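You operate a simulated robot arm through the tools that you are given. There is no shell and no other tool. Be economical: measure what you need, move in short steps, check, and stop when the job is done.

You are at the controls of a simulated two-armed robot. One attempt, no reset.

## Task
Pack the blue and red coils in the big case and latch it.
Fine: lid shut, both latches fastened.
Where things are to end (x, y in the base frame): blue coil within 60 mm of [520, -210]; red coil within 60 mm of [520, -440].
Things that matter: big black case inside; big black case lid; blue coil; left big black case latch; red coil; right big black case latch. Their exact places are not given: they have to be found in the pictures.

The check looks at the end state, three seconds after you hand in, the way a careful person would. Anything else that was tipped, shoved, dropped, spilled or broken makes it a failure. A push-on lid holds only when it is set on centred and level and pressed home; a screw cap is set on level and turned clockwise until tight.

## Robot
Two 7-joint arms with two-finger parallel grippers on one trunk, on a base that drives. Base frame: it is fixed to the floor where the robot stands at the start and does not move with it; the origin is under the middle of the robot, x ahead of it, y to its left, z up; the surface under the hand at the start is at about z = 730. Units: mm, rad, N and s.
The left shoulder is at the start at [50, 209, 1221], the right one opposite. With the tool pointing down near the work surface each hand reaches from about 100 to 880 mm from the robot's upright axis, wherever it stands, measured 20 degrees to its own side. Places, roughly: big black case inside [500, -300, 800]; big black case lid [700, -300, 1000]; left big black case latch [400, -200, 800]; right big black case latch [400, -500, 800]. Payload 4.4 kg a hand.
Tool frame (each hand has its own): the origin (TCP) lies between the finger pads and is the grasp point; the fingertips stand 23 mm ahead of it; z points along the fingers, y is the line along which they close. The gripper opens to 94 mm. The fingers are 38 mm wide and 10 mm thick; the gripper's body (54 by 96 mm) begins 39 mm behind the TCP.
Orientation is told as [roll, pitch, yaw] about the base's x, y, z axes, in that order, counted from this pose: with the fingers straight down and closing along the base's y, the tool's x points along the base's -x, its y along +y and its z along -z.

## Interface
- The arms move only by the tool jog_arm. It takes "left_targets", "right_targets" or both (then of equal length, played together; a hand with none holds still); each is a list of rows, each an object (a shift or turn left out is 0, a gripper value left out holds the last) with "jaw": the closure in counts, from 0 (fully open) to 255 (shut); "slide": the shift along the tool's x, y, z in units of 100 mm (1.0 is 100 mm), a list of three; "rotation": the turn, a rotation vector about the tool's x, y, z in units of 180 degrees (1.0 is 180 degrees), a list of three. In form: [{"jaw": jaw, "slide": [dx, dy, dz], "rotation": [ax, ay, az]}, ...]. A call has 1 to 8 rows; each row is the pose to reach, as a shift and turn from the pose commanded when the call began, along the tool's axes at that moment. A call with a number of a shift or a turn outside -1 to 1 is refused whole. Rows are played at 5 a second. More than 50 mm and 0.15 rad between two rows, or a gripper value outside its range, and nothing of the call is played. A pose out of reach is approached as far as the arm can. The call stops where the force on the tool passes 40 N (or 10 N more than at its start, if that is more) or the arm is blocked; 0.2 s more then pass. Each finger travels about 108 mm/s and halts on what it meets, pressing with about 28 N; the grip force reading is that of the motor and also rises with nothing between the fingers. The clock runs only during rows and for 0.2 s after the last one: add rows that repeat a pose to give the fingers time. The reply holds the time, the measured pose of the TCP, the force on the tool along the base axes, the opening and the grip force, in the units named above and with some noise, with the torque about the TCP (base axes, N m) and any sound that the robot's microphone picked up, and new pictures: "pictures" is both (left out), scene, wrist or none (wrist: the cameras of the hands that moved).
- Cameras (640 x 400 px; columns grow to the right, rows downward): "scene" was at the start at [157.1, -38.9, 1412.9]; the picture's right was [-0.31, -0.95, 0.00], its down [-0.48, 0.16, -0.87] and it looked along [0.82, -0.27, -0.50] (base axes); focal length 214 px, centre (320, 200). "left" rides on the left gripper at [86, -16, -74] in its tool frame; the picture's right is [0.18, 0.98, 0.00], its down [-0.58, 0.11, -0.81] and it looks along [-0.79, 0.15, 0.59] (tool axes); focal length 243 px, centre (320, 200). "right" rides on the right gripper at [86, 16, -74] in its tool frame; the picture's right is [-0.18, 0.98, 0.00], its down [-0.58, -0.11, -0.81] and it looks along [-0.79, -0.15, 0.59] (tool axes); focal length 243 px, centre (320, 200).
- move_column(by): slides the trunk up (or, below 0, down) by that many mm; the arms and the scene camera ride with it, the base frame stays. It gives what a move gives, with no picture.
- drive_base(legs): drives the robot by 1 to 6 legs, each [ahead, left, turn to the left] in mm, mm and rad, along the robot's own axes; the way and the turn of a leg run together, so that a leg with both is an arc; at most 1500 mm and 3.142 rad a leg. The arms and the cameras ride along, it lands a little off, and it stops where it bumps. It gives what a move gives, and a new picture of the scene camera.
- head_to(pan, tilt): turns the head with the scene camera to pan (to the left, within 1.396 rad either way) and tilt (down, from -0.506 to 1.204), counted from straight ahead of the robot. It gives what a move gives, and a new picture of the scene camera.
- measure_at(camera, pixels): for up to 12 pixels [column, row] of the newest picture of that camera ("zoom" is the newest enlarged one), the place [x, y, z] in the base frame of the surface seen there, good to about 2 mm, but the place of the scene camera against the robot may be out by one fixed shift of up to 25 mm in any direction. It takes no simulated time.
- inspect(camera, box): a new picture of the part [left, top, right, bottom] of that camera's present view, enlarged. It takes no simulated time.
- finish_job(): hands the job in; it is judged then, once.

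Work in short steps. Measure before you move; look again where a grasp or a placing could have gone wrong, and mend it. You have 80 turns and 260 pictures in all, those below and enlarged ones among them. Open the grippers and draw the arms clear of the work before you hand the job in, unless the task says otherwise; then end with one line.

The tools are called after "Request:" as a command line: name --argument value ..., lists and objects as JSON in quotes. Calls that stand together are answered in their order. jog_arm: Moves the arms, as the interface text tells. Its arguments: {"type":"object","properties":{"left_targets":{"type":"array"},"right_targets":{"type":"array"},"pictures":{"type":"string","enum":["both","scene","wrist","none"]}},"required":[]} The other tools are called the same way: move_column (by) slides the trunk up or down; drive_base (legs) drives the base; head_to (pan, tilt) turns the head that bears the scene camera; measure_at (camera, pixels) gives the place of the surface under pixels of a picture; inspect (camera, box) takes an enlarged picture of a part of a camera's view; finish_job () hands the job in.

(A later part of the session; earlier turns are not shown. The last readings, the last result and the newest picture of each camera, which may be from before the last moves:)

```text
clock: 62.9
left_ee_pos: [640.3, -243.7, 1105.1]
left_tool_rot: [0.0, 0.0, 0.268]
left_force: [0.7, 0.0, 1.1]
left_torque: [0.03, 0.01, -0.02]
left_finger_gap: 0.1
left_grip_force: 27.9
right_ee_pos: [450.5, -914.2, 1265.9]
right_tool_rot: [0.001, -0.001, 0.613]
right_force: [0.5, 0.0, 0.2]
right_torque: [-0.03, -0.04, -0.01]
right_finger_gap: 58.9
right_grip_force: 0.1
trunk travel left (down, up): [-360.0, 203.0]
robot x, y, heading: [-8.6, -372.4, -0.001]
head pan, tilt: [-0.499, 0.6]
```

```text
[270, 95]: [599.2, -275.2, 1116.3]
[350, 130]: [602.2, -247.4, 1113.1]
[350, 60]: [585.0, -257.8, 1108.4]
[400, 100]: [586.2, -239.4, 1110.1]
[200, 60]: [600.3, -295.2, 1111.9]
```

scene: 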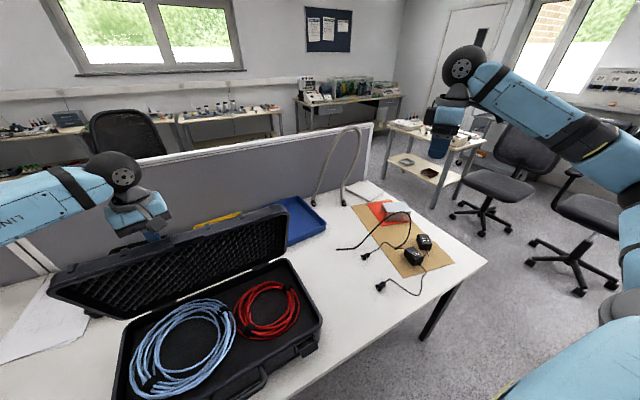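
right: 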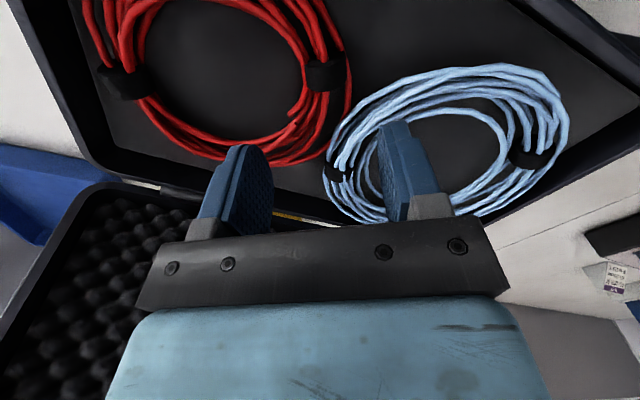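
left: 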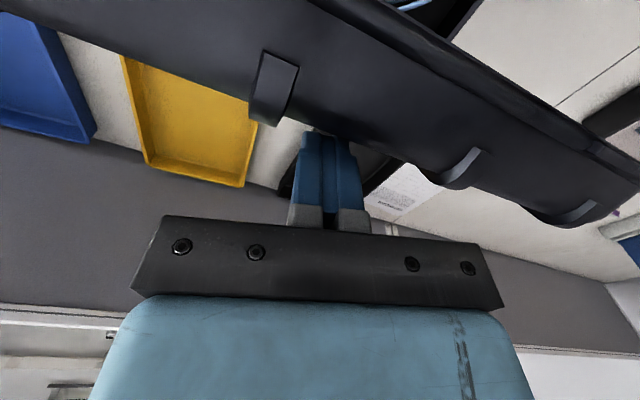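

The lid stays put under hinge friction and follows the finger. I'll continue pushing along an arc.

Request:
jog_arm --left_targets '[{"slide": [0.15, 0.04, 0.01]}, {"slide": [0.31, 0.083, 0.02]}, {"slide": [0.47, 0.125, 0.04]}, {"slide": [0.62, 0.167, 0.07]}, {"slide": [0.77, 0.21, 0.11]}, {"slide": [0.92, 0.25, 0.17]}]' --pictures "both"

Request:
measure_at --camera "left" --pixels '[[270, 95], [350, 130], [350, 60], [400, 100], [200, 60]]'

```text
clock: 64.3
left_ee_pos: [543.5, -243.3, 1088.4]
left_tool_rot: [0.002, -0.001, 0.27]
left_force: [0.0, 0.2, -0.3]
left_torque: [0.01, 0.02, 0.03]
left_finger_gap: 0.1
left_grip_force: 27.8
right_ee_pos: [449.3, -915.0, 1266.5]
right_tool_rot: [0.0, -0.001, 0.615]
right_force: [0.0, 0.7, -0.2]
right_torque: [0.0, 0.03, -0.02]
right_finger_gap: 58.9
right_grip_force: 0.0
trunk travel left (down, up): [-360.0, 203.0]
robot x, y, heading: [-10.4, -368.4, 0.001]
head pan, tilt: [-0.499, 0.6]
```

scene: 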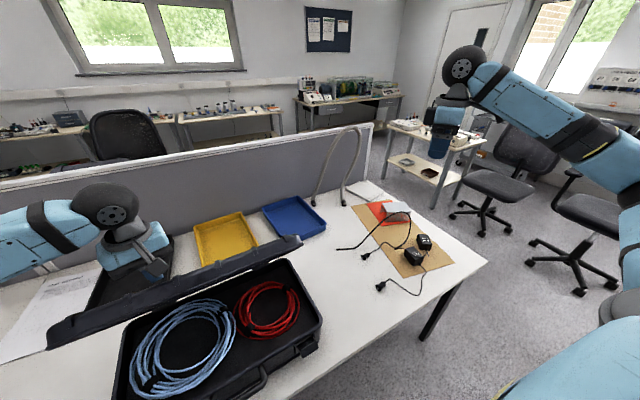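
left: 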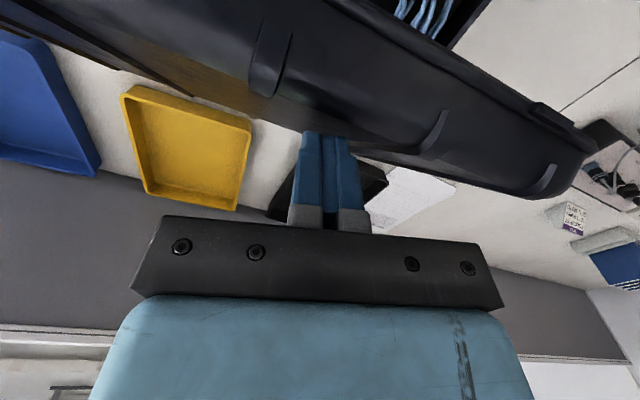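

```text
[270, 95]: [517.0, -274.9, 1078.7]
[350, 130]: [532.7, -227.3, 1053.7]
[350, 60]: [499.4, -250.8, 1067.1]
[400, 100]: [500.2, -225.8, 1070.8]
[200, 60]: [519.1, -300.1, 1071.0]
```

The lid follows steadily at about 35° of lean. I'll continue the arc downward.

Request:
jog_arm --left_targets '[{"slide": [0.16, 0.043, 0.1]}, {"slide": [0.323, 0.088, 0.24]}, {"slide": [0.487, 0.133, 0.42]}, {"slide": [0.622, 0.17, 0.58]}, {"slide": [0.748, 0.204, 0.75]}, {"slide": [0.873, 0.238, 0.94]}]' --pictures "both"

Request:
measure_at --camera "left" --pixels '[[270, 95], [350, 130], [350, 60], [400, 100], [200, 60]]'

```text
clock: 65.7
left_ee_pos: [453.5, -242.1, 993.9]
left_tool_rot: [0.0, -0.001, 0.269]
left_force: [-0.1, -0.2, -1.0]
left_torque: [-0.03, 0.0, 0.02]
left_finger_gap: 0.4
left_grip_force: 27.9
right_ee_pos: [449.6, -913.3, 1266.6]
right_tool_rot: [0.0, 0.001, 0.616]
right_force: [-0.3, -0.2, 0.7]
right_torque: [0.0, -0.01, 0.0]
right_finger_gap: 58.9
right_grip_force: 0.1
trunk travel left (down, up): [-360.0, 203.0]
robot x, y, heading: [-14.0, -363.9, 0.0]
head pan, tilt: [-0.499, 0.6]
```

scene: 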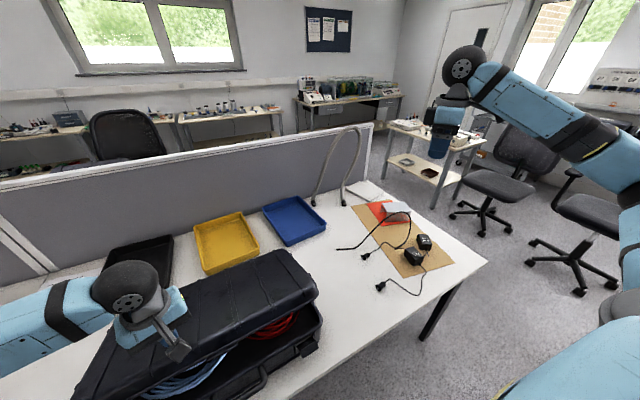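
left: 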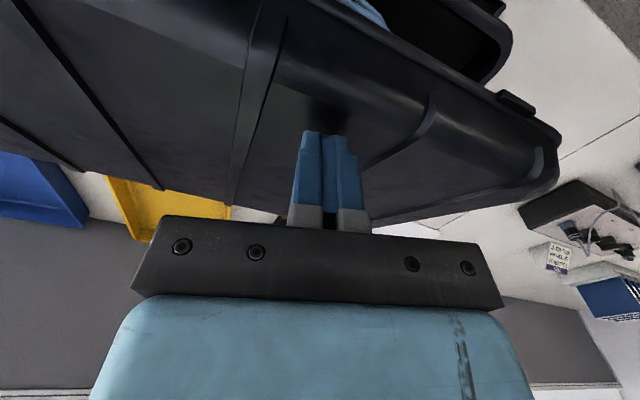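

```text
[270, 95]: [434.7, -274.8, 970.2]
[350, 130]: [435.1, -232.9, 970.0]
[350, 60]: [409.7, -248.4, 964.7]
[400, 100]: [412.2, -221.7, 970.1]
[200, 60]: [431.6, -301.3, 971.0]
```

The lid is almost closed. I'll continue pushing down gently until contact force rises.

Request:
jog_arm --left_targets '[{"slide": [0.08, 0.02, 0.12]}, {"slide": [0.14, 0.037, 0.25]}, {"slide": [0.2, 0.05, 0.4]}, {"slide": [0.25, 0.065, 0.55]}, {"slide": [0.28, 0.075, 0.68]}, {"slide": [0.29, 0.08, 0.8]}, {"slide": [0.29, 0.08, 0.9]}]' --pictures "both"

Request:
measure_at --camera "left" --pixels '[[270, 95], [350, 130], [350, 60], [400, 100], [200, 60]]'

```text
clock: 67.3
left_ee_pos: [423.1, -243.2, 904.7]
left_tool_rot: [0.0, 0.0, 0.268]
left_force: [0.1, -0.1, 0.6]
left_torque: [0.03, 0.02, -0.01]
left_finger_gap: 0.0
left_grip_force: 28.2
right_ee_pos: [450.0, -913.9, 1266.3]
right_tool_rot: [0.0, 0.001, 0.614]
right_force: [-0.3, -0.5, -0.1]
right_torque: [-0.02, -0.03, 0.03]
right_finger_gap: 58.9
right_grip_force: 0.1
trunk travel left (down, up): [-360.0, 203.0]
robot x, y, heading: [-7.4, -365.0, 0.004]
head pan, tilt: [-0.499, 0.6]
```

scene: 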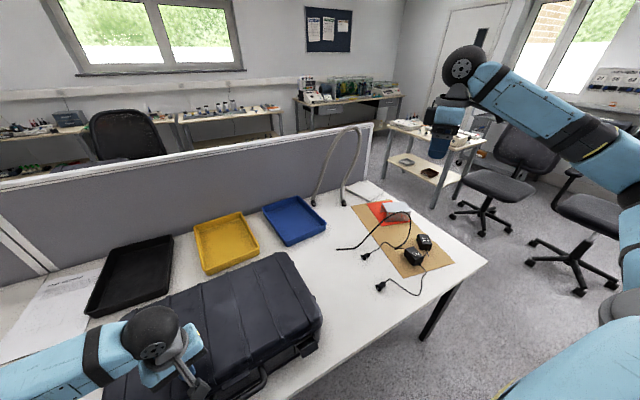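
left: 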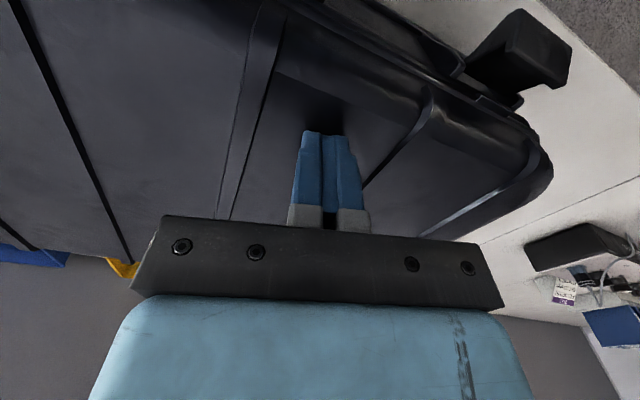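

```text
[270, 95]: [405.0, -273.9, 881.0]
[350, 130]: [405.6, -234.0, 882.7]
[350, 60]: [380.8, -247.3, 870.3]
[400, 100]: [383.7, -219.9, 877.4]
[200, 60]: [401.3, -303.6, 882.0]
```

The lid's top reads 882 and there's no reaction force yet. I'll press down a bit further until it seats.

Request:
jog_arm --left_targets '[{"slide": [0, 0, 0.05]}, {"slide": [0, 0, 0.1]}, {"slide": [0, 0, 0.14]}, {"slide": [0, 0, 0.18]}, {"slide": [0, 0, 0.22]}]' --pictures "both"

Request:
inspect --camera "left" --box '[240, 0, 620, 240]'

```text
clock: 67.8
left_ee_pos: [423.3, -243.1, 904.4]
left_tool_rot: [-0.005, -0.006, 0.267]
left_force: [-12.1, 7.2, 23.8]
left_torque: [0.07, 0.78, -0.2]
left_finger_gap: 0.1
left_grip_force: 28.6
right_ee_pos: [448.1, -913.4, 1267.1]
right_tool_rot: [-0.002, -0.002, 0.616]
right_force: [-0.6, 0.0, -0.7]
right_torque: [0.0, 0.01, 0.02]
right_finger_gap: 59.1
right_grip_force: 0.1
trunk travel left (down, up): [-360.0, 203.0]
robot x, y, heading: [-6.4, -365.8, -0.001]
head pan, tilt: [-0.499, 0.6]
stopped in row 2 (left hand): the force on the tool passed its limit at 47 N (the readings are from after the stop); the commanded pose is now the measured one
```

scene: 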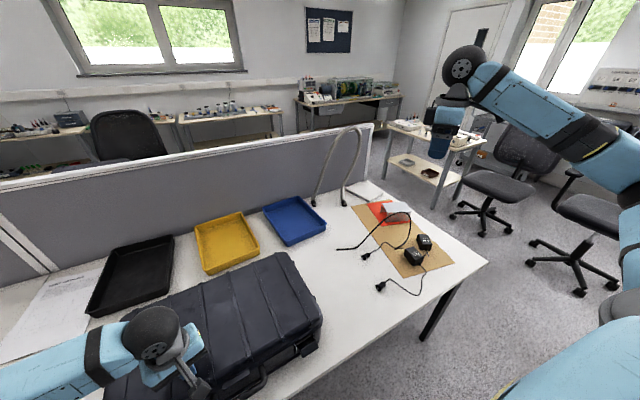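
left: 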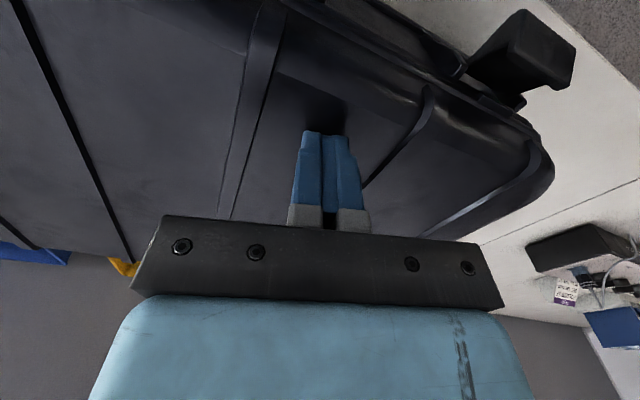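

```text
1.67 times, centred on (430, 120) of left
```

zoom: 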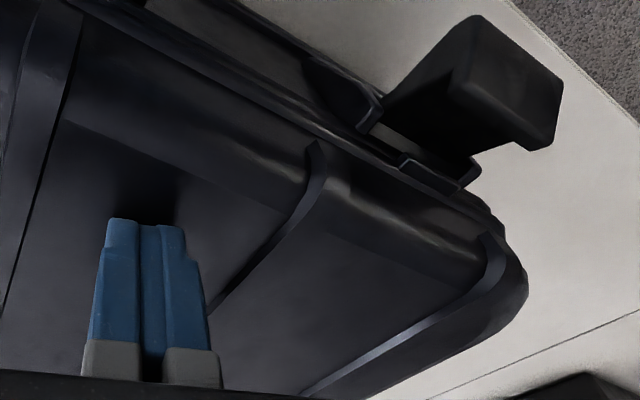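

The lid seats at z≈882 with a firm reaction. Now the latches: I'll lift the left hand clear and look at both latches with the head.

Request:
jog_arm --left_targets '[{"slide": [0, 0, -0.4]}, {"slide": [0, 0.2, -0.8]}, {"slide": [0, 0.6, -1.0]}, {"slide": [0.2, 0.95, -1.0]}]' --pictures "none"

Request:
head_to --pan 0.1 --tilt 1.0

```text
clock: 68.8
left_ee_pos: [378.7, -157.0, 1001.9]
left_tool_rot: [-0.005, -0.007, 0.269]
left_force: [-1.2, 0.7, 0.5]
left_torque: [0.0, -0.03, 0.03]
left_finger_gap: 0.0
left_grip_force: 28.1
right_ee_pos: [449.7, -913.6, 1267.3]
right_tool_rot: [-0.001, -0.002, 0.616]
right_force: [-1.1, 0.0, -0.8]
right_torque: [-0.03, -0.01, 0.04]
right_finger_gap: 58.9
right_grip_force: 0.0
trunk travel left (down, up): [-360.0, 203.0]
robot x, y, heading: [-10.5, -366.5, 0.0]
head pan, tilt: [-0.499, 0.6]
```

```text
clock: 69.8
left_ee_pos: [381.1, -157.8, 1001.0]
left_tool_rot: [-0.003, -0.005, 0.271]
left_force: [0.5, -0.5, 0.1]
left_torque: [-0.01, -0.04, -0.02]
left_finger_gap: 0.0
left_grip_force: 28.1
right_ee_pos: [449.7, -913.6, 1265.4]
right_tool_rot: [-0.001, 0.001, 0.615]
right_force: [0.7, 0.6, 0.6]
right_torque: [0.01, -0.04, -0.02]
right_finger_gap: 58.8
right_grip_force: 0.0
trunk travel left (down, up): [-360.0, 203.0]
robot x, y, heading: [-12.6, -368.4, 0.002]
head pan, tilt: [0.099, 1.0]
```

scene: 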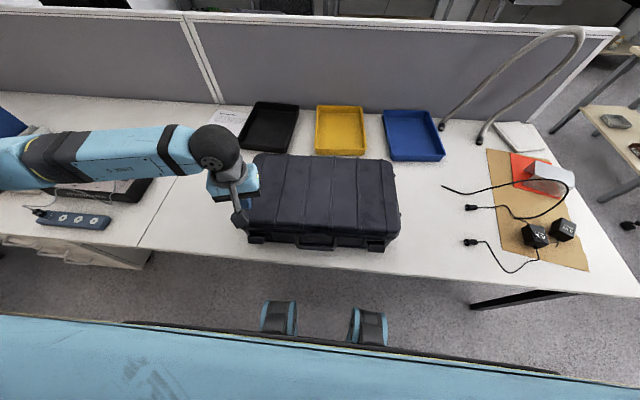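

The lid is shut. I'll enlarge the case's front to see the latches.

Request:
inspect --camera "scene" --box '[225, 200, 415, 270]'

Request:
inspect --camera "scene" --box '[340, 215, 410, 260]'

Request:
measure_at --camera "zoom" --pixels '[[320, 200], [250, 200], [400, 200], [330, 260], [330, 150], [330, 100]]'

```text
3.37 times, centred on (320, 235) of scene
```

zoom: 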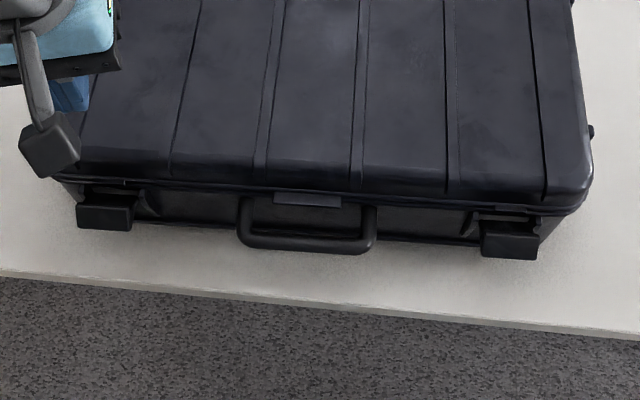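

```text
8.89 times, centred on (375, 238) of scene
```

zoom: 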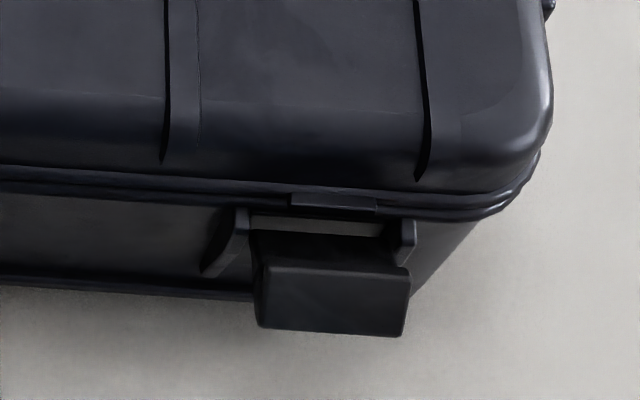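

```text
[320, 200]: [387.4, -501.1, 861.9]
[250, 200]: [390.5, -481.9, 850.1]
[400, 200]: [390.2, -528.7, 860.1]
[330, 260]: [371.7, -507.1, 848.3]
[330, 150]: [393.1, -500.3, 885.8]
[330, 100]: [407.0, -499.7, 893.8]
```

I'll measure the right latch flap's outline in detail from this enlarged view.

Request:
measure_at --camera "zoom" --pixels '[[330, 275], [330, 300], [330, 325], [260, 300], [405, 300], [330, 245], [330, 225], [240, 230], [408, 240], [330, 208], [335, 345]]'

Request:
inspect --camera "scene" --box '[232, 210, 302, 255]'

Request:
measure_at --camera "zoom" --pixels '[[150, 240], [150, 200], [200, 190], [100, 230], [200, 230], [150, 250], [250, 200]]'

```text
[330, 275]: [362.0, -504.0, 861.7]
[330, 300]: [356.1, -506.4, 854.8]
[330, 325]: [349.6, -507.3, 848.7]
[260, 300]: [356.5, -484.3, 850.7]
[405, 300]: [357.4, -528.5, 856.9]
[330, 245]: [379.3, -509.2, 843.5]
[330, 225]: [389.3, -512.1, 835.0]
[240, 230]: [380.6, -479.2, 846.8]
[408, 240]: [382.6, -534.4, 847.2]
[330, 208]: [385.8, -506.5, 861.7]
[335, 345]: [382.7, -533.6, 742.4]
```

```text
8.89 times, centred on (267, 232) of scene
```

zoom: 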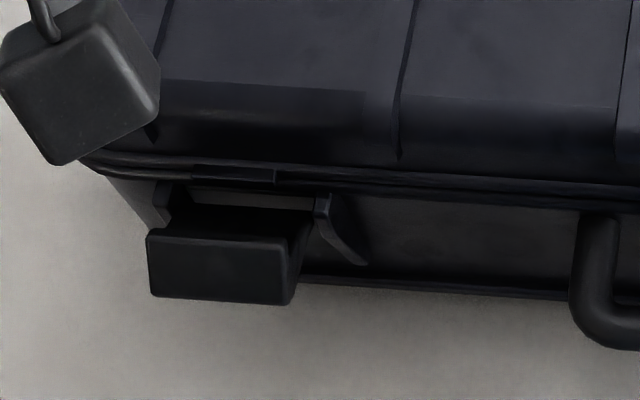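

```text
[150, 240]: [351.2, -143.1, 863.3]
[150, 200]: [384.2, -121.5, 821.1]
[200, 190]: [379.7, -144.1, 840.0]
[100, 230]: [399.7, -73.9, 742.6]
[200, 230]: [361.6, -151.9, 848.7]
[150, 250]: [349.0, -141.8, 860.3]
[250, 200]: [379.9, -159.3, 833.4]
```

Both latch flaps stand about 45° outward. The right one spans y≈-473 to -517 and the left one y≈-132 to -176, with the outer tip at x≈353, z≈837 after the camera correction. Pushing them in +x should swing them upright onto the lid, so I'll square both hands and bring them in front of the latches.

Request:
jog_arm --left_targets '[{"slide": [0.25, 0.08, 0], "rotation": [0, 0, 0.043]}, {"slide": [0.5, 0.16, 0], "rotation": [0, 0, 0.086]}, {"slide": [0.67, 0.22, 0], "rotation": [0, 0, 0.086]}, {"slide": [0.67, 0.22, 0], "rotation": [0, 0, 0.086]}, {"slide": [0.67, 0.22, 0], "rotation": [0, 0, 0.086]}]' --right_targets '[{"jaw": 255, "slide": [-0.03, 0.2, 0.1], "rotation": [0, 0, 0.039]}, {"slide": [-0.06, 0.4, 0.2], "rotation": [0, 0, 0.078]}, {"slide": [-0.09, 0.6, 0.3], "rotation": [0, 0, 0.117]}, {"slide": [-0.12, 0.8, 0.4], "rotation": [0, 0, 0.156]}, {"slide": [-0.135, 0.885, 0.5], "rotation": [0, 0, 0.195]}]' --pictures "none"

Request:
jog_arm --right_targets '[{"slide": [0.1, 0.4, 0.1]}, {"slide": [0.2, 0.8, 0.2]}, {"slide": [0.3, 1.0, 0.3]}]' --pictures "none"

Request:
jog_arm --right_targets '[{"slide": [0.1, 0.4, 0.1]}, {"slide": [0.2, 0.8, 0.2]}, {"slide": [0.3, 1.0, 0.3]}]' --pictures "none"

Request:
jog_arm --right_targets '[{"slide": [0.1, 0.4, 0.1]}, {"slide": [0.2, 0.8, 0.2]}, {"slide": [0.3, 1.0, 0.3]}]' --pictures "both"

```text
clock: 71.0
left_ee_pos: [310.1, -152.8, 1000.6]
left_tool_rot: [-0.002, -0.005, -0.001]
left_force: [-1.1, -0.6, 0.1]
left_torque: [0.04, 0.02, 0.02]
left_finger_gap: 0.2
left_grip_force: 28.4
right_ee_pos: [410.8, -832.5, 1216.1]
right_tool_rot: [0.0, -0.002, 0.0]
right_force: [0.5, 0.1, 0.2]
right_torque: [0.01, -0.01, 0.03]
right_finger_gap: 0.0
right_grip_force: 28.2
trunk travel left (down, up): [-360.0, 203.0]
robot x, y, heading: [-7.2, -365.7, 0.002]
head pan, tilt: [0.099, 1.0]
```

```text
clock: 71.8
left_ee_pos: [309.7, -152.6, 1001.2]
left_tool_rot: [-0.003, -0.005, -0.003]
left_force: [-0.5, 0.4, -0.3]
left_torque: [0.0, 0.02, 0.0]
left_finger_gap: 0.1
left_grip_force: 28.3
right_ee_pos: [379.5, -733.4, 1185.6]
right_tool_rot: [0.0, -0.002, 0.003]
right_force: [0.0, 0.2, -0.4]
right_torque: [0.05, 0.01, 0.0]
right_finger_gap: 0.1
right_grip_force: 27.6
trunk travel left (down, up): [-360.0, 203.0]
robot x, y, heading: [-11.0, -367.3, -0.001]
head pan, tilt: [0.099, 1.0]
```

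```text
clock: 72.6
left_ee_pos: [311.1, -152.7, 1000.7]
left_tool_rot: [-0.002, -0.005, -0.001]
left_force: [0.9, -0.2, -0.2]
left_torque: [-0.03, -0.02, -0.01]
left_finger_gap: 0.1
left_grip_force: 28.2
right_ee_pos: [350.3, -634.9, 1155.2]
right_tool_rot: [-0.001, -0.001, 0.0]
right_force: [0.2, 0.0, -0.8]
right_torque: [-0.02, 0.01, -0.03]
right_finger_gap: 0.0
right_grip_force: 28.0
trunk travel left (down, up): [-360.0, 203.0]
robot x, y, heading: [-5.6, -369.2, -0.003]
head pan, tilt: [0.099, 1.0]
```

```text
clock: 73.4
left_ee_pos: [310.8, -152.4, 1001.2]
left_tool_rot: [-0.002, -0.006, -0.001]
left_force: [0.1, 0.2, 0.7]
left_torque: [0.01, 0.0, 0.04]
left_finger_gap: 0.1
left_grip_force: 28.0
right_ee_pos: [319.3, -533.5, 1126.8]
right_tool_rot: [0.0, -0.001, 0.0]
right_force: [-0.1, 0.2, 0.6]
right_torque: [0.01, 0.03, 0.03]
right_finger_gap: 0.0
right_grip_force: 27.8
trunk travel left (down, up): [-360.0, 203.0]
robot x, y, heading: [-8.2, -368.6, 0.004]
head pan, tilt: [0.099, 1.0]
```

scene: 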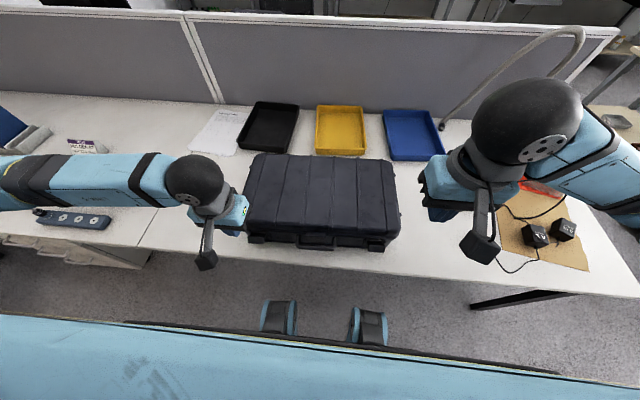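
right: 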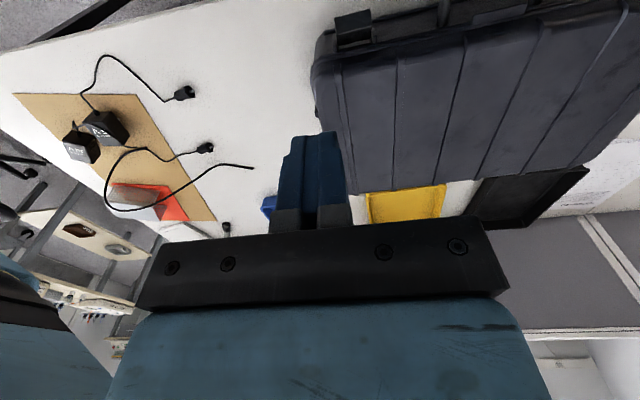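

The right wrist camera sees the right latch at (355,25). I'll measure it there for an accurate position.

Request:
inspect --camera "right" --box '[300, 0, 420, 75]'

Request:
measure_at --camera "right" --pixels '[[340, 22], [355, 22], [370, 18], [342, 40], [355, 40], [370, 38], [352, 13], [356, 32], [345, 60]]'

Request:
move_column --by -148

```text
5.33 times, centred on (360, 38) of right
```

zoom: 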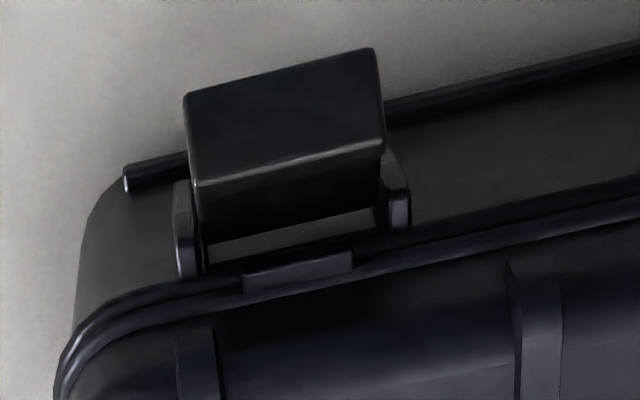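

```text
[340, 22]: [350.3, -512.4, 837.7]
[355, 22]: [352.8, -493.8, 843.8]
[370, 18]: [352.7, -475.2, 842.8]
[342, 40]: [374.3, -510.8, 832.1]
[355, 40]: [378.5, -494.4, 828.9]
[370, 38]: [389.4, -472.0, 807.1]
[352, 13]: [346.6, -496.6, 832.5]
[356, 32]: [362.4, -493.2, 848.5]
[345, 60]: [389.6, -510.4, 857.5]
```

```text
clock: 75.1
left_ee_pos: [310.0, -153.2, 853.3]
left_tool_rot: [-0.002, -0.006, -0.002]
left_force: [-0.6, 0.0, -0.6]
left_torque: [-0.01, -0.01, 0.02]
left_finger_gap: 0.0
left_grip_force: 27.8
right_ee_pos: [318.3, -533.8, 978.5]
right_tool_rot: [0.0, 0.0, 0.0]
right_force: [0.5, -0.4, -1.0]
right_torque: [0.01, 0.0, 0.01]
right_finger_gap: 0.0
right_grip_force: 28.1
trunk travel left (down, up): [-212.0, 351.0]
robot x, y, heading: [-5.2, -360.5, -0.001]
head pan, tilt: [0.099, 1.0]
```

The flap's outer edge is at (345,831) and it should be upright once the finger front reaches x≈368. With the left hand in front of the left latch at x 310, I'll go down 10 mm and push forward in small steps.

Request:
jog_arm --left_targets '[{"slide": [0, 0, 0.1]}, {"slide": [-0.08, 0, 0.1]}, {"slide": [-0.15, 0, 0.1]}, {"slide": [-0.21, 0, 0.1]}, {"slide": [-0.27, 0, 0.1]}, {"slide": [-0.33, 0, 0.1]}, {"slide": [-0.38, 0, 0.1]}]' --pictures "both"

Request:
inspect --camera "scene" --box '[220, 180, 420, 270]'

```text
clock: 76.7
left_ee_pos: [346.3, -151.5, 844.0]
left_tool_rot: [-0.004, -0.006, -0.002]
left_force: [-15.8, 5.2, 1.8]
left_torque: [0.18, 0.15, 0.1]
left_finger_gap: 0.0
left_grip_force: 28.4
right_ee_pos: [319.2, -532.6, 978.3]
right_tool_rot: [0.001, -0.002, 0.001]
right_force: [-0.9, -0.3, 0.5]
right_torque: [-0.01, -0.02, -0.01]
right_finger_gap: 0.1
right_grip_force: 27.4
trunk travel left (down, up): [-212.0, 351.0]
robot x, y, heading: [-8.9, -367.7, 0.003]
head pan, tilt: [0.099, 1.0]
```

scene: 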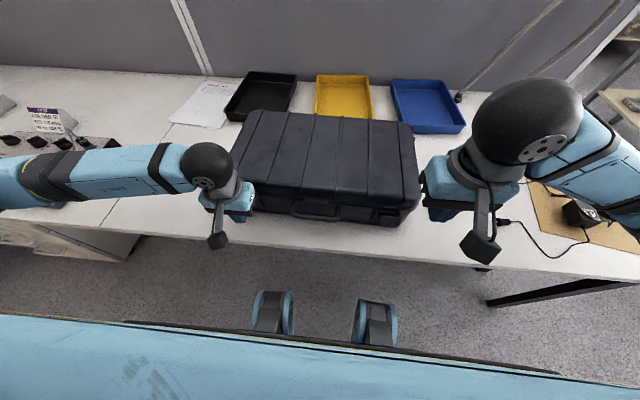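
left: 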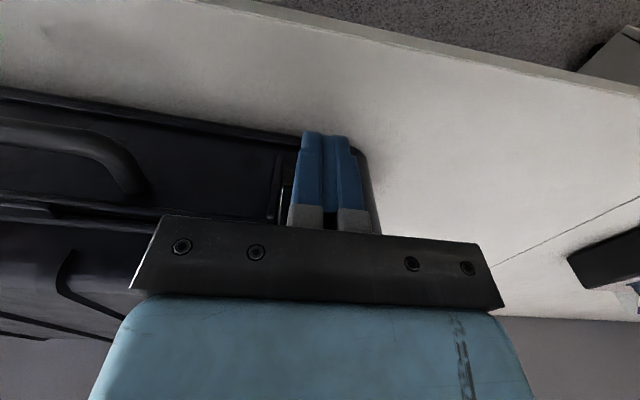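

```text
3.20 times, centred on (320, 225) of scene
```

zoom: 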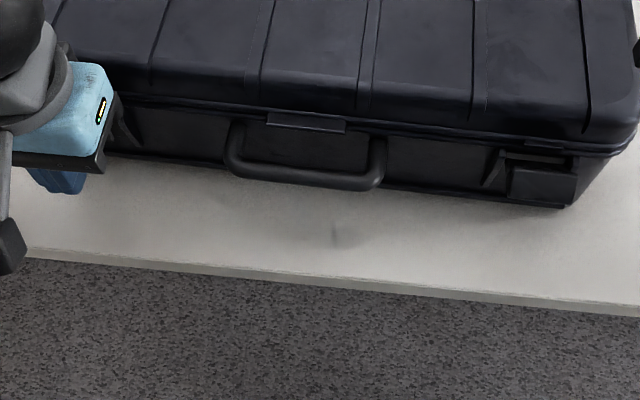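

There are 16 N against the latch. I'll push on a little in 2–3 mm steps, listening for a click.

Request:
jog_arm --left_targets '[{"slide": [-0.03, 0, 0]}, {"slide": [-0.05, 0, 0]}, {"slide": [-0.07, 0, 0]}, {"slide": [-0.09, 0, 0]}]' --pictures "wrist"

```text
clock: 77.7
left_ee_pos: [357.5, -154.5, 843.3]
left_tool_rot: [-0.003, -0.007, -0.003]
left_force: [-13.9, 5.0, 2.6]
left_torque: [0.11, 0.11, 0.07]
left_finger_gap: 0.0
left_grip_force: 28.7
right_ee_pos: [319.8, -532.8, 978.0]
right_tool_rot: [-0.001, -0.002, 0.002]
right_force: [0.5, 0.0, 0.2]
right_torque: [-0.02, 0.02, 0.0]
right_finger_gap: 0.1
right_grip_force: 27.7
trunk travel left (down, up): [-212.0, 351.0]
robot x, y, heading: [-7.6, -367.1, -0.0]
head pan, tilt: [0.099, 1.0]
```

left: 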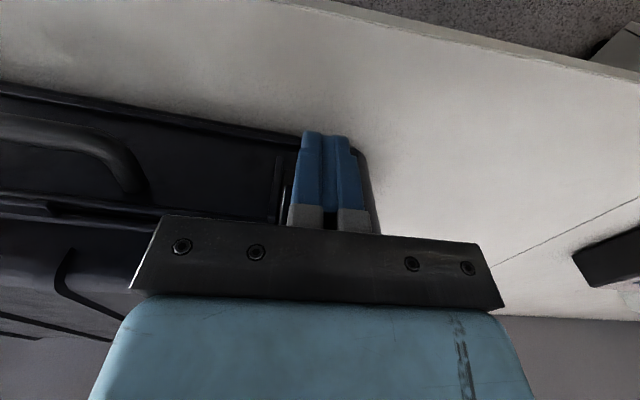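

The handle stays at the same place in the wrist picture while I advanced 10 mm, so the case is probably sliding. I'll back off and measure.

Request:
jog_arm --left_targets '[{"slide": [0.3, 0, 0]}, {"slide": [0.6, 0, 0]}, {"slide": [0.7, 0, -0.3]}, {"slide": [0.7, 0.2, -0.7]}, {"slide": [0.7, 0.5, -0.95]}]' --pictures "both"

Request:
inspect --camera "scene" --box '[220, 150, 440, 260]'

Request:
measure_at --camera "zoom" --pixels '[[90, 185], [100, 170], [250, 180], [510, 195], [480, 200], [290, 145], [60, 130], [565, 170]]'

```text
clock: 78.9
left_ee_pos: [330.7, -106.8, 933.3]
left_tool_rot: [-0.003, -0.004, -0.004]
left_force: [-0.5, 0.7, 0.2]
left_torque: [0.0, -0.06, 0.03]
left_finger_gap: 0.0
left_grip_force: 28.0
left hand out of reach, approached as far as the arm can: row 3, 4, 5
right_ee_pos: [318.9, -533.2, 978.7]
right_tool_rot: [-0.002, -0.001, 0.002]
right_force: [-0.4, -0.5, 0.6]
right_torque: [-0.02, 0.01, -0.02]
right_finger_gap: 0.0
right_grip_force: 28.3
trunk travel left (down, up): [-212.0, 351.0]
robot x, y, heading: [-11.2, -369.6, 0.005]
head pan, tilt: [0.099, 1.0]
```

scene: 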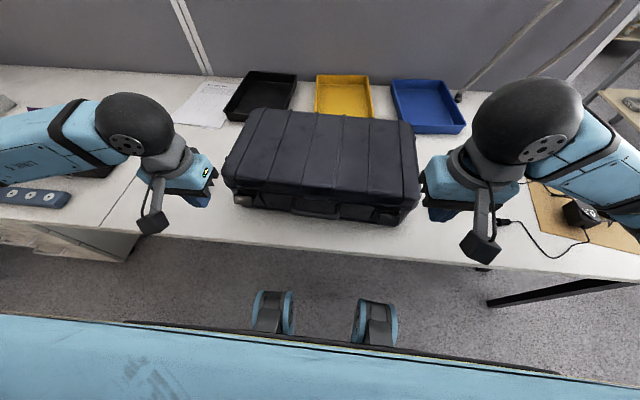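
left: 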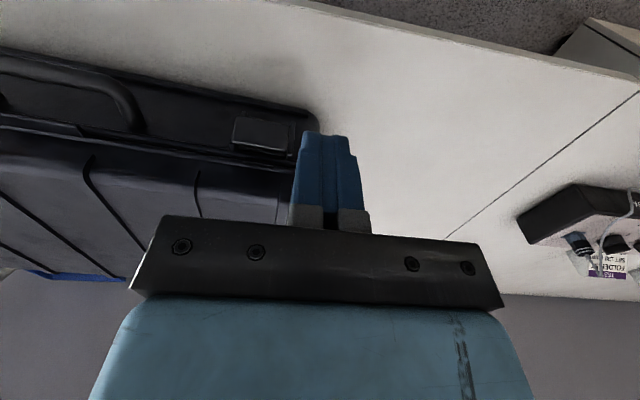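

```text
2.91 times, centred on (330, 205) of scene
```

zoom: 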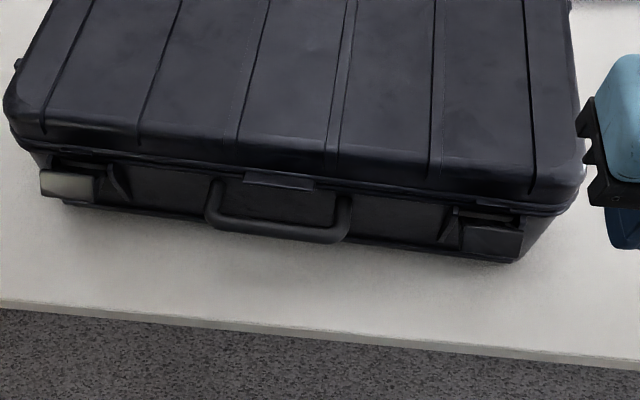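

```text
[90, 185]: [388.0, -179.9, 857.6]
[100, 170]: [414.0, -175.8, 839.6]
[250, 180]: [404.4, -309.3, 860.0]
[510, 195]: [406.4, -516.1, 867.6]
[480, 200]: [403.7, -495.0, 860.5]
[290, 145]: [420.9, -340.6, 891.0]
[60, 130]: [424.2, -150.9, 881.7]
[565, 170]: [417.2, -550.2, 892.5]
```

I'll look closely at the left latch now.

Request:
inspect --camera "scene" --box '[222, 188, 292, 232]'

Request:
measure_at --camera "zoom" --pixels '[[140, 150], [140, 180], [140, 210], [140, 240], [100, 200], [180, 200], [220, 180], [60, 250], [260, 160], [160, 100]]'

Request:
inspect --camera "left" --box '[150, 60, 340, 200]'

Request:
measure_at --camera "zoom" --pixels '[[300, 200], [300, 230], [300, 280], [380, 260], [460, 260], [380, 210], [380, 310], [300, 330]]'

```text
9.09 times, centred on (257, 210) of scene
```

zoom: 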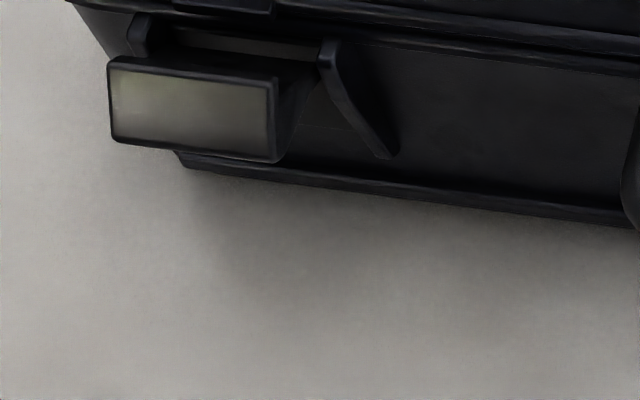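

```text
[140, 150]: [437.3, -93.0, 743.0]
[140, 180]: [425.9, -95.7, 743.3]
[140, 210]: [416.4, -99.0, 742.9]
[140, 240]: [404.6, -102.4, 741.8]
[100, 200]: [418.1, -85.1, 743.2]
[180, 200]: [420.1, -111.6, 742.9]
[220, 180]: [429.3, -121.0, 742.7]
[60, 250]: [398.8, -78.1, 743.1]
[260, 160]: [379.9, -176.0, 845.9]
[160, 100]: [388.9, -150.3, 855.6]
```

```text
2.86 times, centred on (245, 130) of left
```

zoom: 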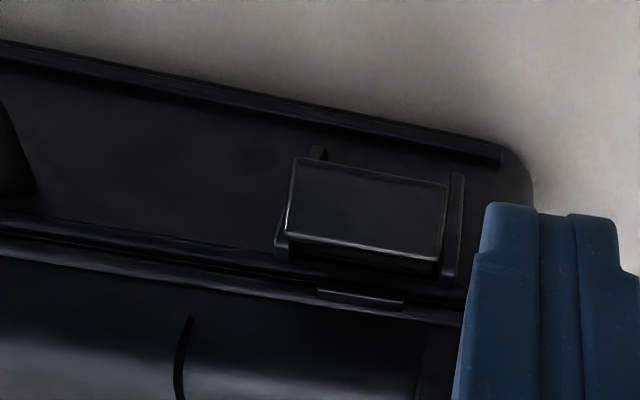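

```text
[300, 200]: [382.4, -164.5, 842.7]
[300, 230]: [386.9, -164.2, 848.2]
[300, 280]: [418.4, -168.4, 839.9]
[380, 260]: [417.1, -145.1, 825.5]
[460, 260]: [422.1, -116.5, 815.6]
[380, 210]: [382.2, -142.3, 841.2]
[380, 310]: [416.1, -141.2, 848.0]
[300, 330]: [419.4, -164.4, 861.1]
```

The left flap is still at 45°: a horizontal push has almost no leverage and only slid that end of the case about 25 mm. I'll push it up from below instead, with the hand tilted 45° so the finger lies under the flap. First I'll drive back 150 mm for room, extend the hands and tilt them.

Request:
drive_base --legs '[[-150, 0, 0]]'

Request:
jog_arm --left_targets '[{"slide": [-0.3, -0.15, 0]}, {"slide": [-0.6, -0.3, 0]}, {"slide": [-0.98, -0.45, 0]}]' --right_targets '[{"slide": [-0.3, 0.15, 0]}, {"slide": [-0.6, 0.3, 0]}, {"slide": [-0.98, 0.4, 0]}]' --pictures "none"

Request:
jog_arm --left_targets '[{"rotation": [0, -0.045, 0]}, {"rotation": [0, -0.09, 0]}, {"rotation": [0, -0.135, 0]}, {"rotation": [0, -0.18, 0]}, {"rotation": [0, -0.225, 0]}, {"rotation": [0, -0.25, 0]}]' --right_targets '[{"rotation": [0, -0.045, 0]}, {"rotation": [0, -0.09, 0]}, {"rotation": [0, -0.135, 0]}, {"rotation": [0, -0.18, 0]}, {"rotation": [0, -0.225, 0]}, {"rotation": [0, -0.25, 0]}]' --pictures "both"

```text
clock: 80.3
left_ee_pos: [181.4, -107.3, 933.2]
left_tool_rot: [-0.003, -0.005, -0.001]
left_force: [0.0, -1.0, 0.3]
left_torque: [0.01, 0.0, -0.03]
left_finger_gap: 0.1
left_grip_force: 27.8
right_ee_pos: [170.7, -534.8, 978.8]
right_tool_rot: [0.002, -0.001, 0.002]
right_force: [0.4, 0.2, 0.9]
right_torque: [-0.03, -0.03, -0.02]
right_finger_gap: 0.0
right_grip_force: 28.0
trunk travel left (down, up): [-212.0, 351.0]
robot x, y, heading: [-154.6, -370.7, 0.001]
head pan, tilt: [0.099, 1.0]
```

scene: 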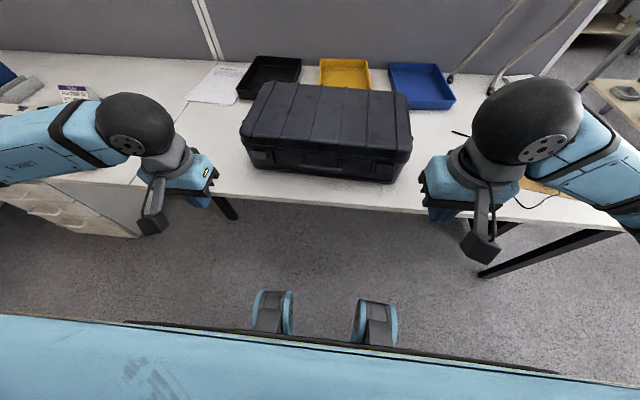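

```text
clock: 81.1
left_ee_pos: [282.7, -153.4, 932.2]
left_tool_rot: [-0.002, -0.005, -0.001]
left_force: [0.7, 0.3, -0.3]
left_torque: [-0.01, 0.0, 0.03]
left_finger_gap: 0.0
left_grip_force: 27.7
right_ee_pos: [270.9, -491.7, 977.0]
right_tool_rot: [0.0, 0.001, 0.002]
right_force: [0.3, 0.5, -0.5]
right_torque: [-0.01, 0.01, 0.01]
right_finger_gap: 0.0
right_grip_force: 27.5
trunk travel left (down, up): [-212.0, 351.0]
robot x, y, heading: [-155.7, -366.7, 0.001]
head pan, tilt: [0.099, 1.0]
```

```text
clock: 82.5
left_ee_pos: [280.8, -153.4, 932.4]
left_tool_rot: [-0.005, -0.791, 0.002]
left_force: [-0.2, -0.5, 0.2]
left_torque: [0.01, 0.0, 0.0]
left_finger_gap: 0.1
left_grip_force: 28.1
right_ee_pos: [270.4, -493.2, 977.8]
right_tool_rot: [0.0, -0.787, 0.0]
right_force: [0.5, -0.2, -0.1]
right_torque: [0.02, 0.03, -0.01]
right_finger_gap: 0.0
right_grip_force: 27.9
trunk travel left (down, up): [-212.0, 351.0]
robot x, y, heading: [-156.7, -360.7, -0.001]
head pan, tilt: [0.099, 1.0]
```

scene: 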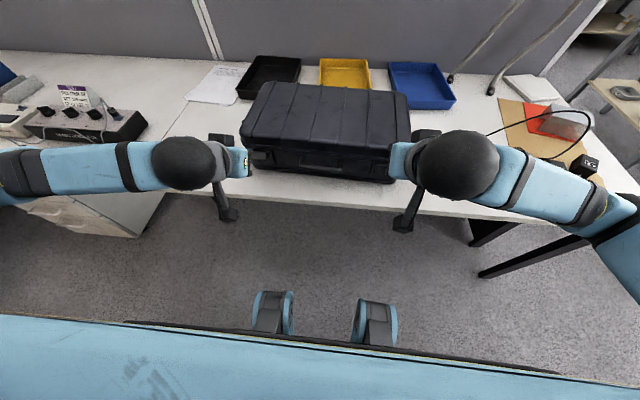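
right: 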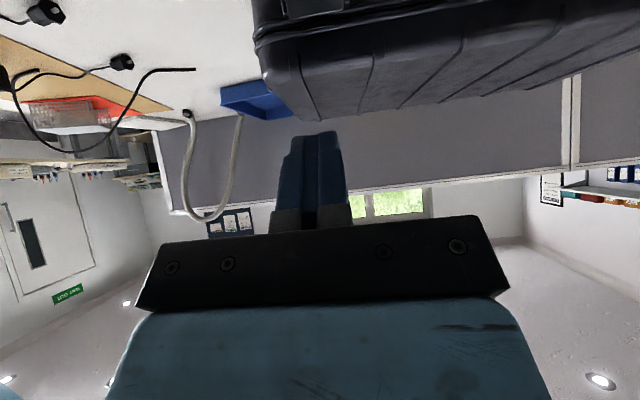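
left: 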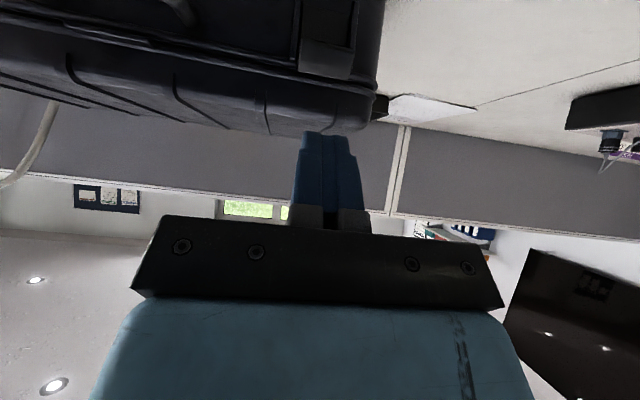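

Both hands are tilted 45°. The left wrist camera now sees the left latch at about (330,45), so I'll measure its flap corners.

Request:
inspect --camera "left" --box '[250, 0, 410, 110]'

Request:
measure_at --camera "zoom" --pixels '[[310, 40], [310, 100], [310, 150], [310, 175], [310, 195], [310, 260], [310, 300], [200, 160], [420, 170], [220, 110], [420, 100], [480, 60]]'

```text
3.64 times, centred on (330, 55) of left
```

zoom: 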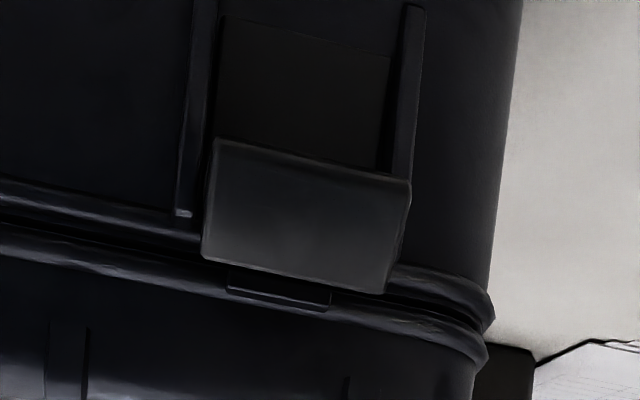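

```text
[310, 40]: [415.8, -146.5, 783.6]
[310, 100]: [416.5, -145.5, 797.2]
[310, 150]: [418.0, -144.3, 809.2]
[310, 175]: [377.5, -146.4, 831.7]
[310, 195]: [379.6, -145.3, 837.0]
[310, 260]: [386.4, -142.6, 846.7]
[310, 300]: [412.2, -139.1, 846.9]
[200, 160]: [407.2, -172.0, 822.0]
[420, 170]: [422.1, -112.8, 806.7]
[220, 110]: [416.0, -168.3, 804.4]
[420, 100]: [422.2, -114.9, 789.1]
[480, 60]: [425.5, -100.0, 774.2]
```

The flap sticks out about 30° above horizontal, with its lower outer corner at (374,828), centre y -147 and pivot around (410,820). I'll bring the left finger along its 45° axis to just below that corner.

Request:
jog_arm --left_targets '[{"slide": [0.2, 0.03, 0.33]}, {"slide": [0.37, 0.06, 0.66]}, {"slide": [0.37, 0.06, 0.98]}]' --pictures "none"

Request:
jog_arm --left_targets '[{"slide": [0, 0, 0.13]}, {"slide": [0, 0, 0.25]}]' --pictures "both"

Request:
inspect --camera "scene" --box '[200, 120, 330, 200]'

```text
clock: 83.3
left_ee_pos: [325.4, -147.0, 835.8]
left_tool_rot: [-0.002, -0.79, 0.0]
left_force: [0.0, -0.9, -0.1]
left_torque: [0.01, 0.01, 0.0]
left_finger_gap: 0.0
left_grip_force: 28.0
right_ee_pos: [270.4, -493.7, 976.9]
right_tool_rot: [0.001, -0.786, 0.002]
right_force: [0.3, -0.6, 0.1]
right_torque: [0.02, -0.01, -0.01]
right_finger_gap: 0.0
right_grip_force: 27.7
trunk travel left (down, up): [-212.0, 351.0]
robot x, y, heading: [-157.4, -367.7, 0.004]
head pan, tilt: [0.099, 1.0]
```

```text
clock: 83.9
left_ee_pos: [342.8, -146.9, 818.5]
left_tool_rot: [-0.002, -0.791, -0.002]
left_force: [0.2, -0.1, 0.8]
left_torque: [-0.02, 0.0, -0.02]
left_finger_gap: 0.0
left_grip_force: 28.0
right_ee_pos: [270.6, -494.7, 977.5]
right_tool_rot: [0.0, -0.786, 0.0]
right_force: [0.3, 0.5, -0.8]
right_torque: [0.02, 0.01, -0.01]
right_finger_gap: 0.0
right_grip_force: 28.1
trunk travel left (down, up): [-212.0, 351.0]
robot x, y, heading: [-156.9, -366.9, 0.001]
head pan, tilt: [0.099, 1.0]
```

scene: 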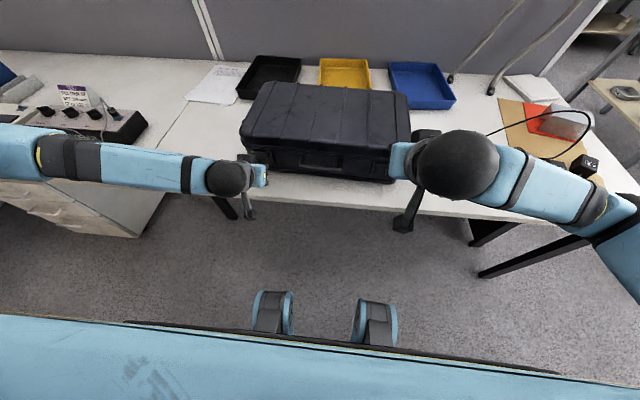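
left: 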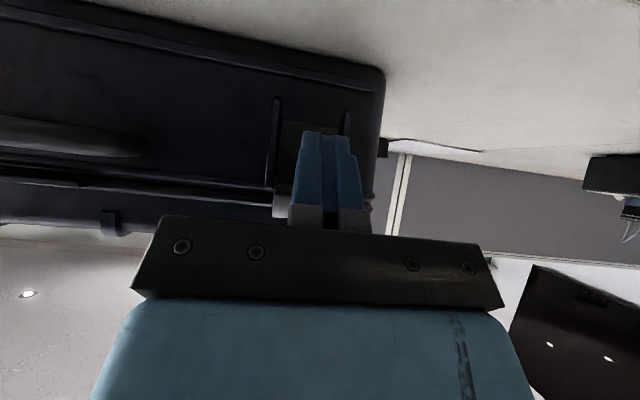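

```text
4.92 times, centred on (265, 160) of scene
```

zoom: 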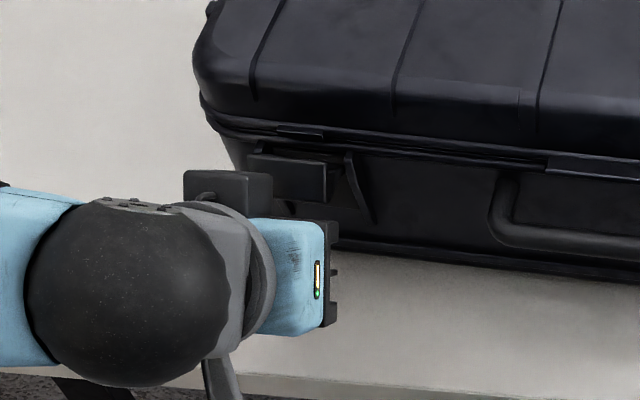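

The finger is centred under the flap. I'll push up and in, with three moderate steps first, reading the force.

Request:
jog_arm --left_targets '[{"slide": [-0.092, 0, -0.02]}, {"slide": [-0.177, 0, -0.05]}, {"slide": [-0.23, 0, -0.06]}, {"slide": [-0.276, 0, -0.077]}]' --pictures "both"

Request:
inspect --camera "scene" --box '[200, 120, 330, 200]'

```text
clock: 84.9
left_ee_pos: [357.9, -147.4, 844.3]
left_tool_rot: [-0.004, -0.791, -0.002]
left_force: [-0.4, -1.1, 0.4]
left_torque: [-0.02, 0.01, 0.02]
left_finger_gap: 0.1
left_grip_force: 27.9
right_ee_pos: [270.7, -493.0, 978.4]
right_tool_rot: [0.0, -0.788, 0.002]
right_force: [0.2, -0.1, 0.6]
right_torque: [0.03, 0.0, 0.0]
right_finger_gap: 0.1
right_grip_force: 28.1
trunk travel left (down, up): [-212.0, 351.0]
robot x, y, heading: [-155.9, -364.4, -0.002]
head pan, tilt: [0.099, 1.0]
```

scene: 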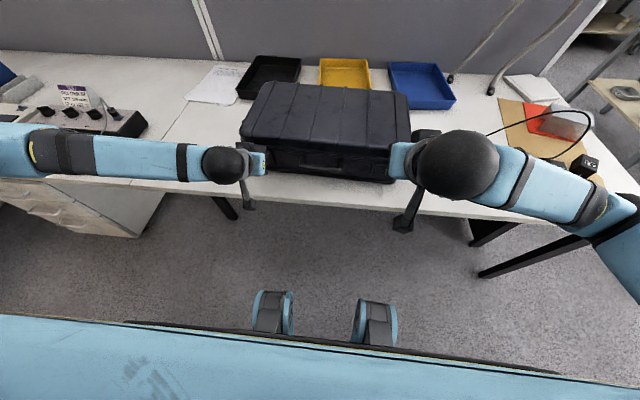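
left: 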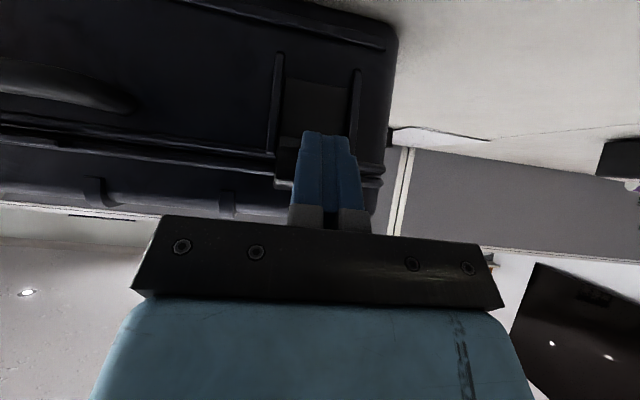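

```text
4.92 times, centred on (265, 160) of scene
```

zoom: 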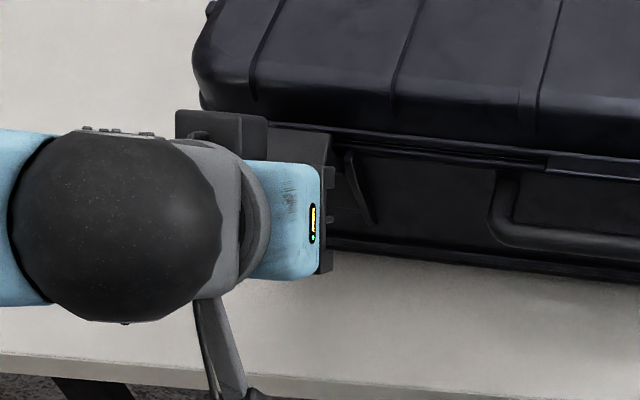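

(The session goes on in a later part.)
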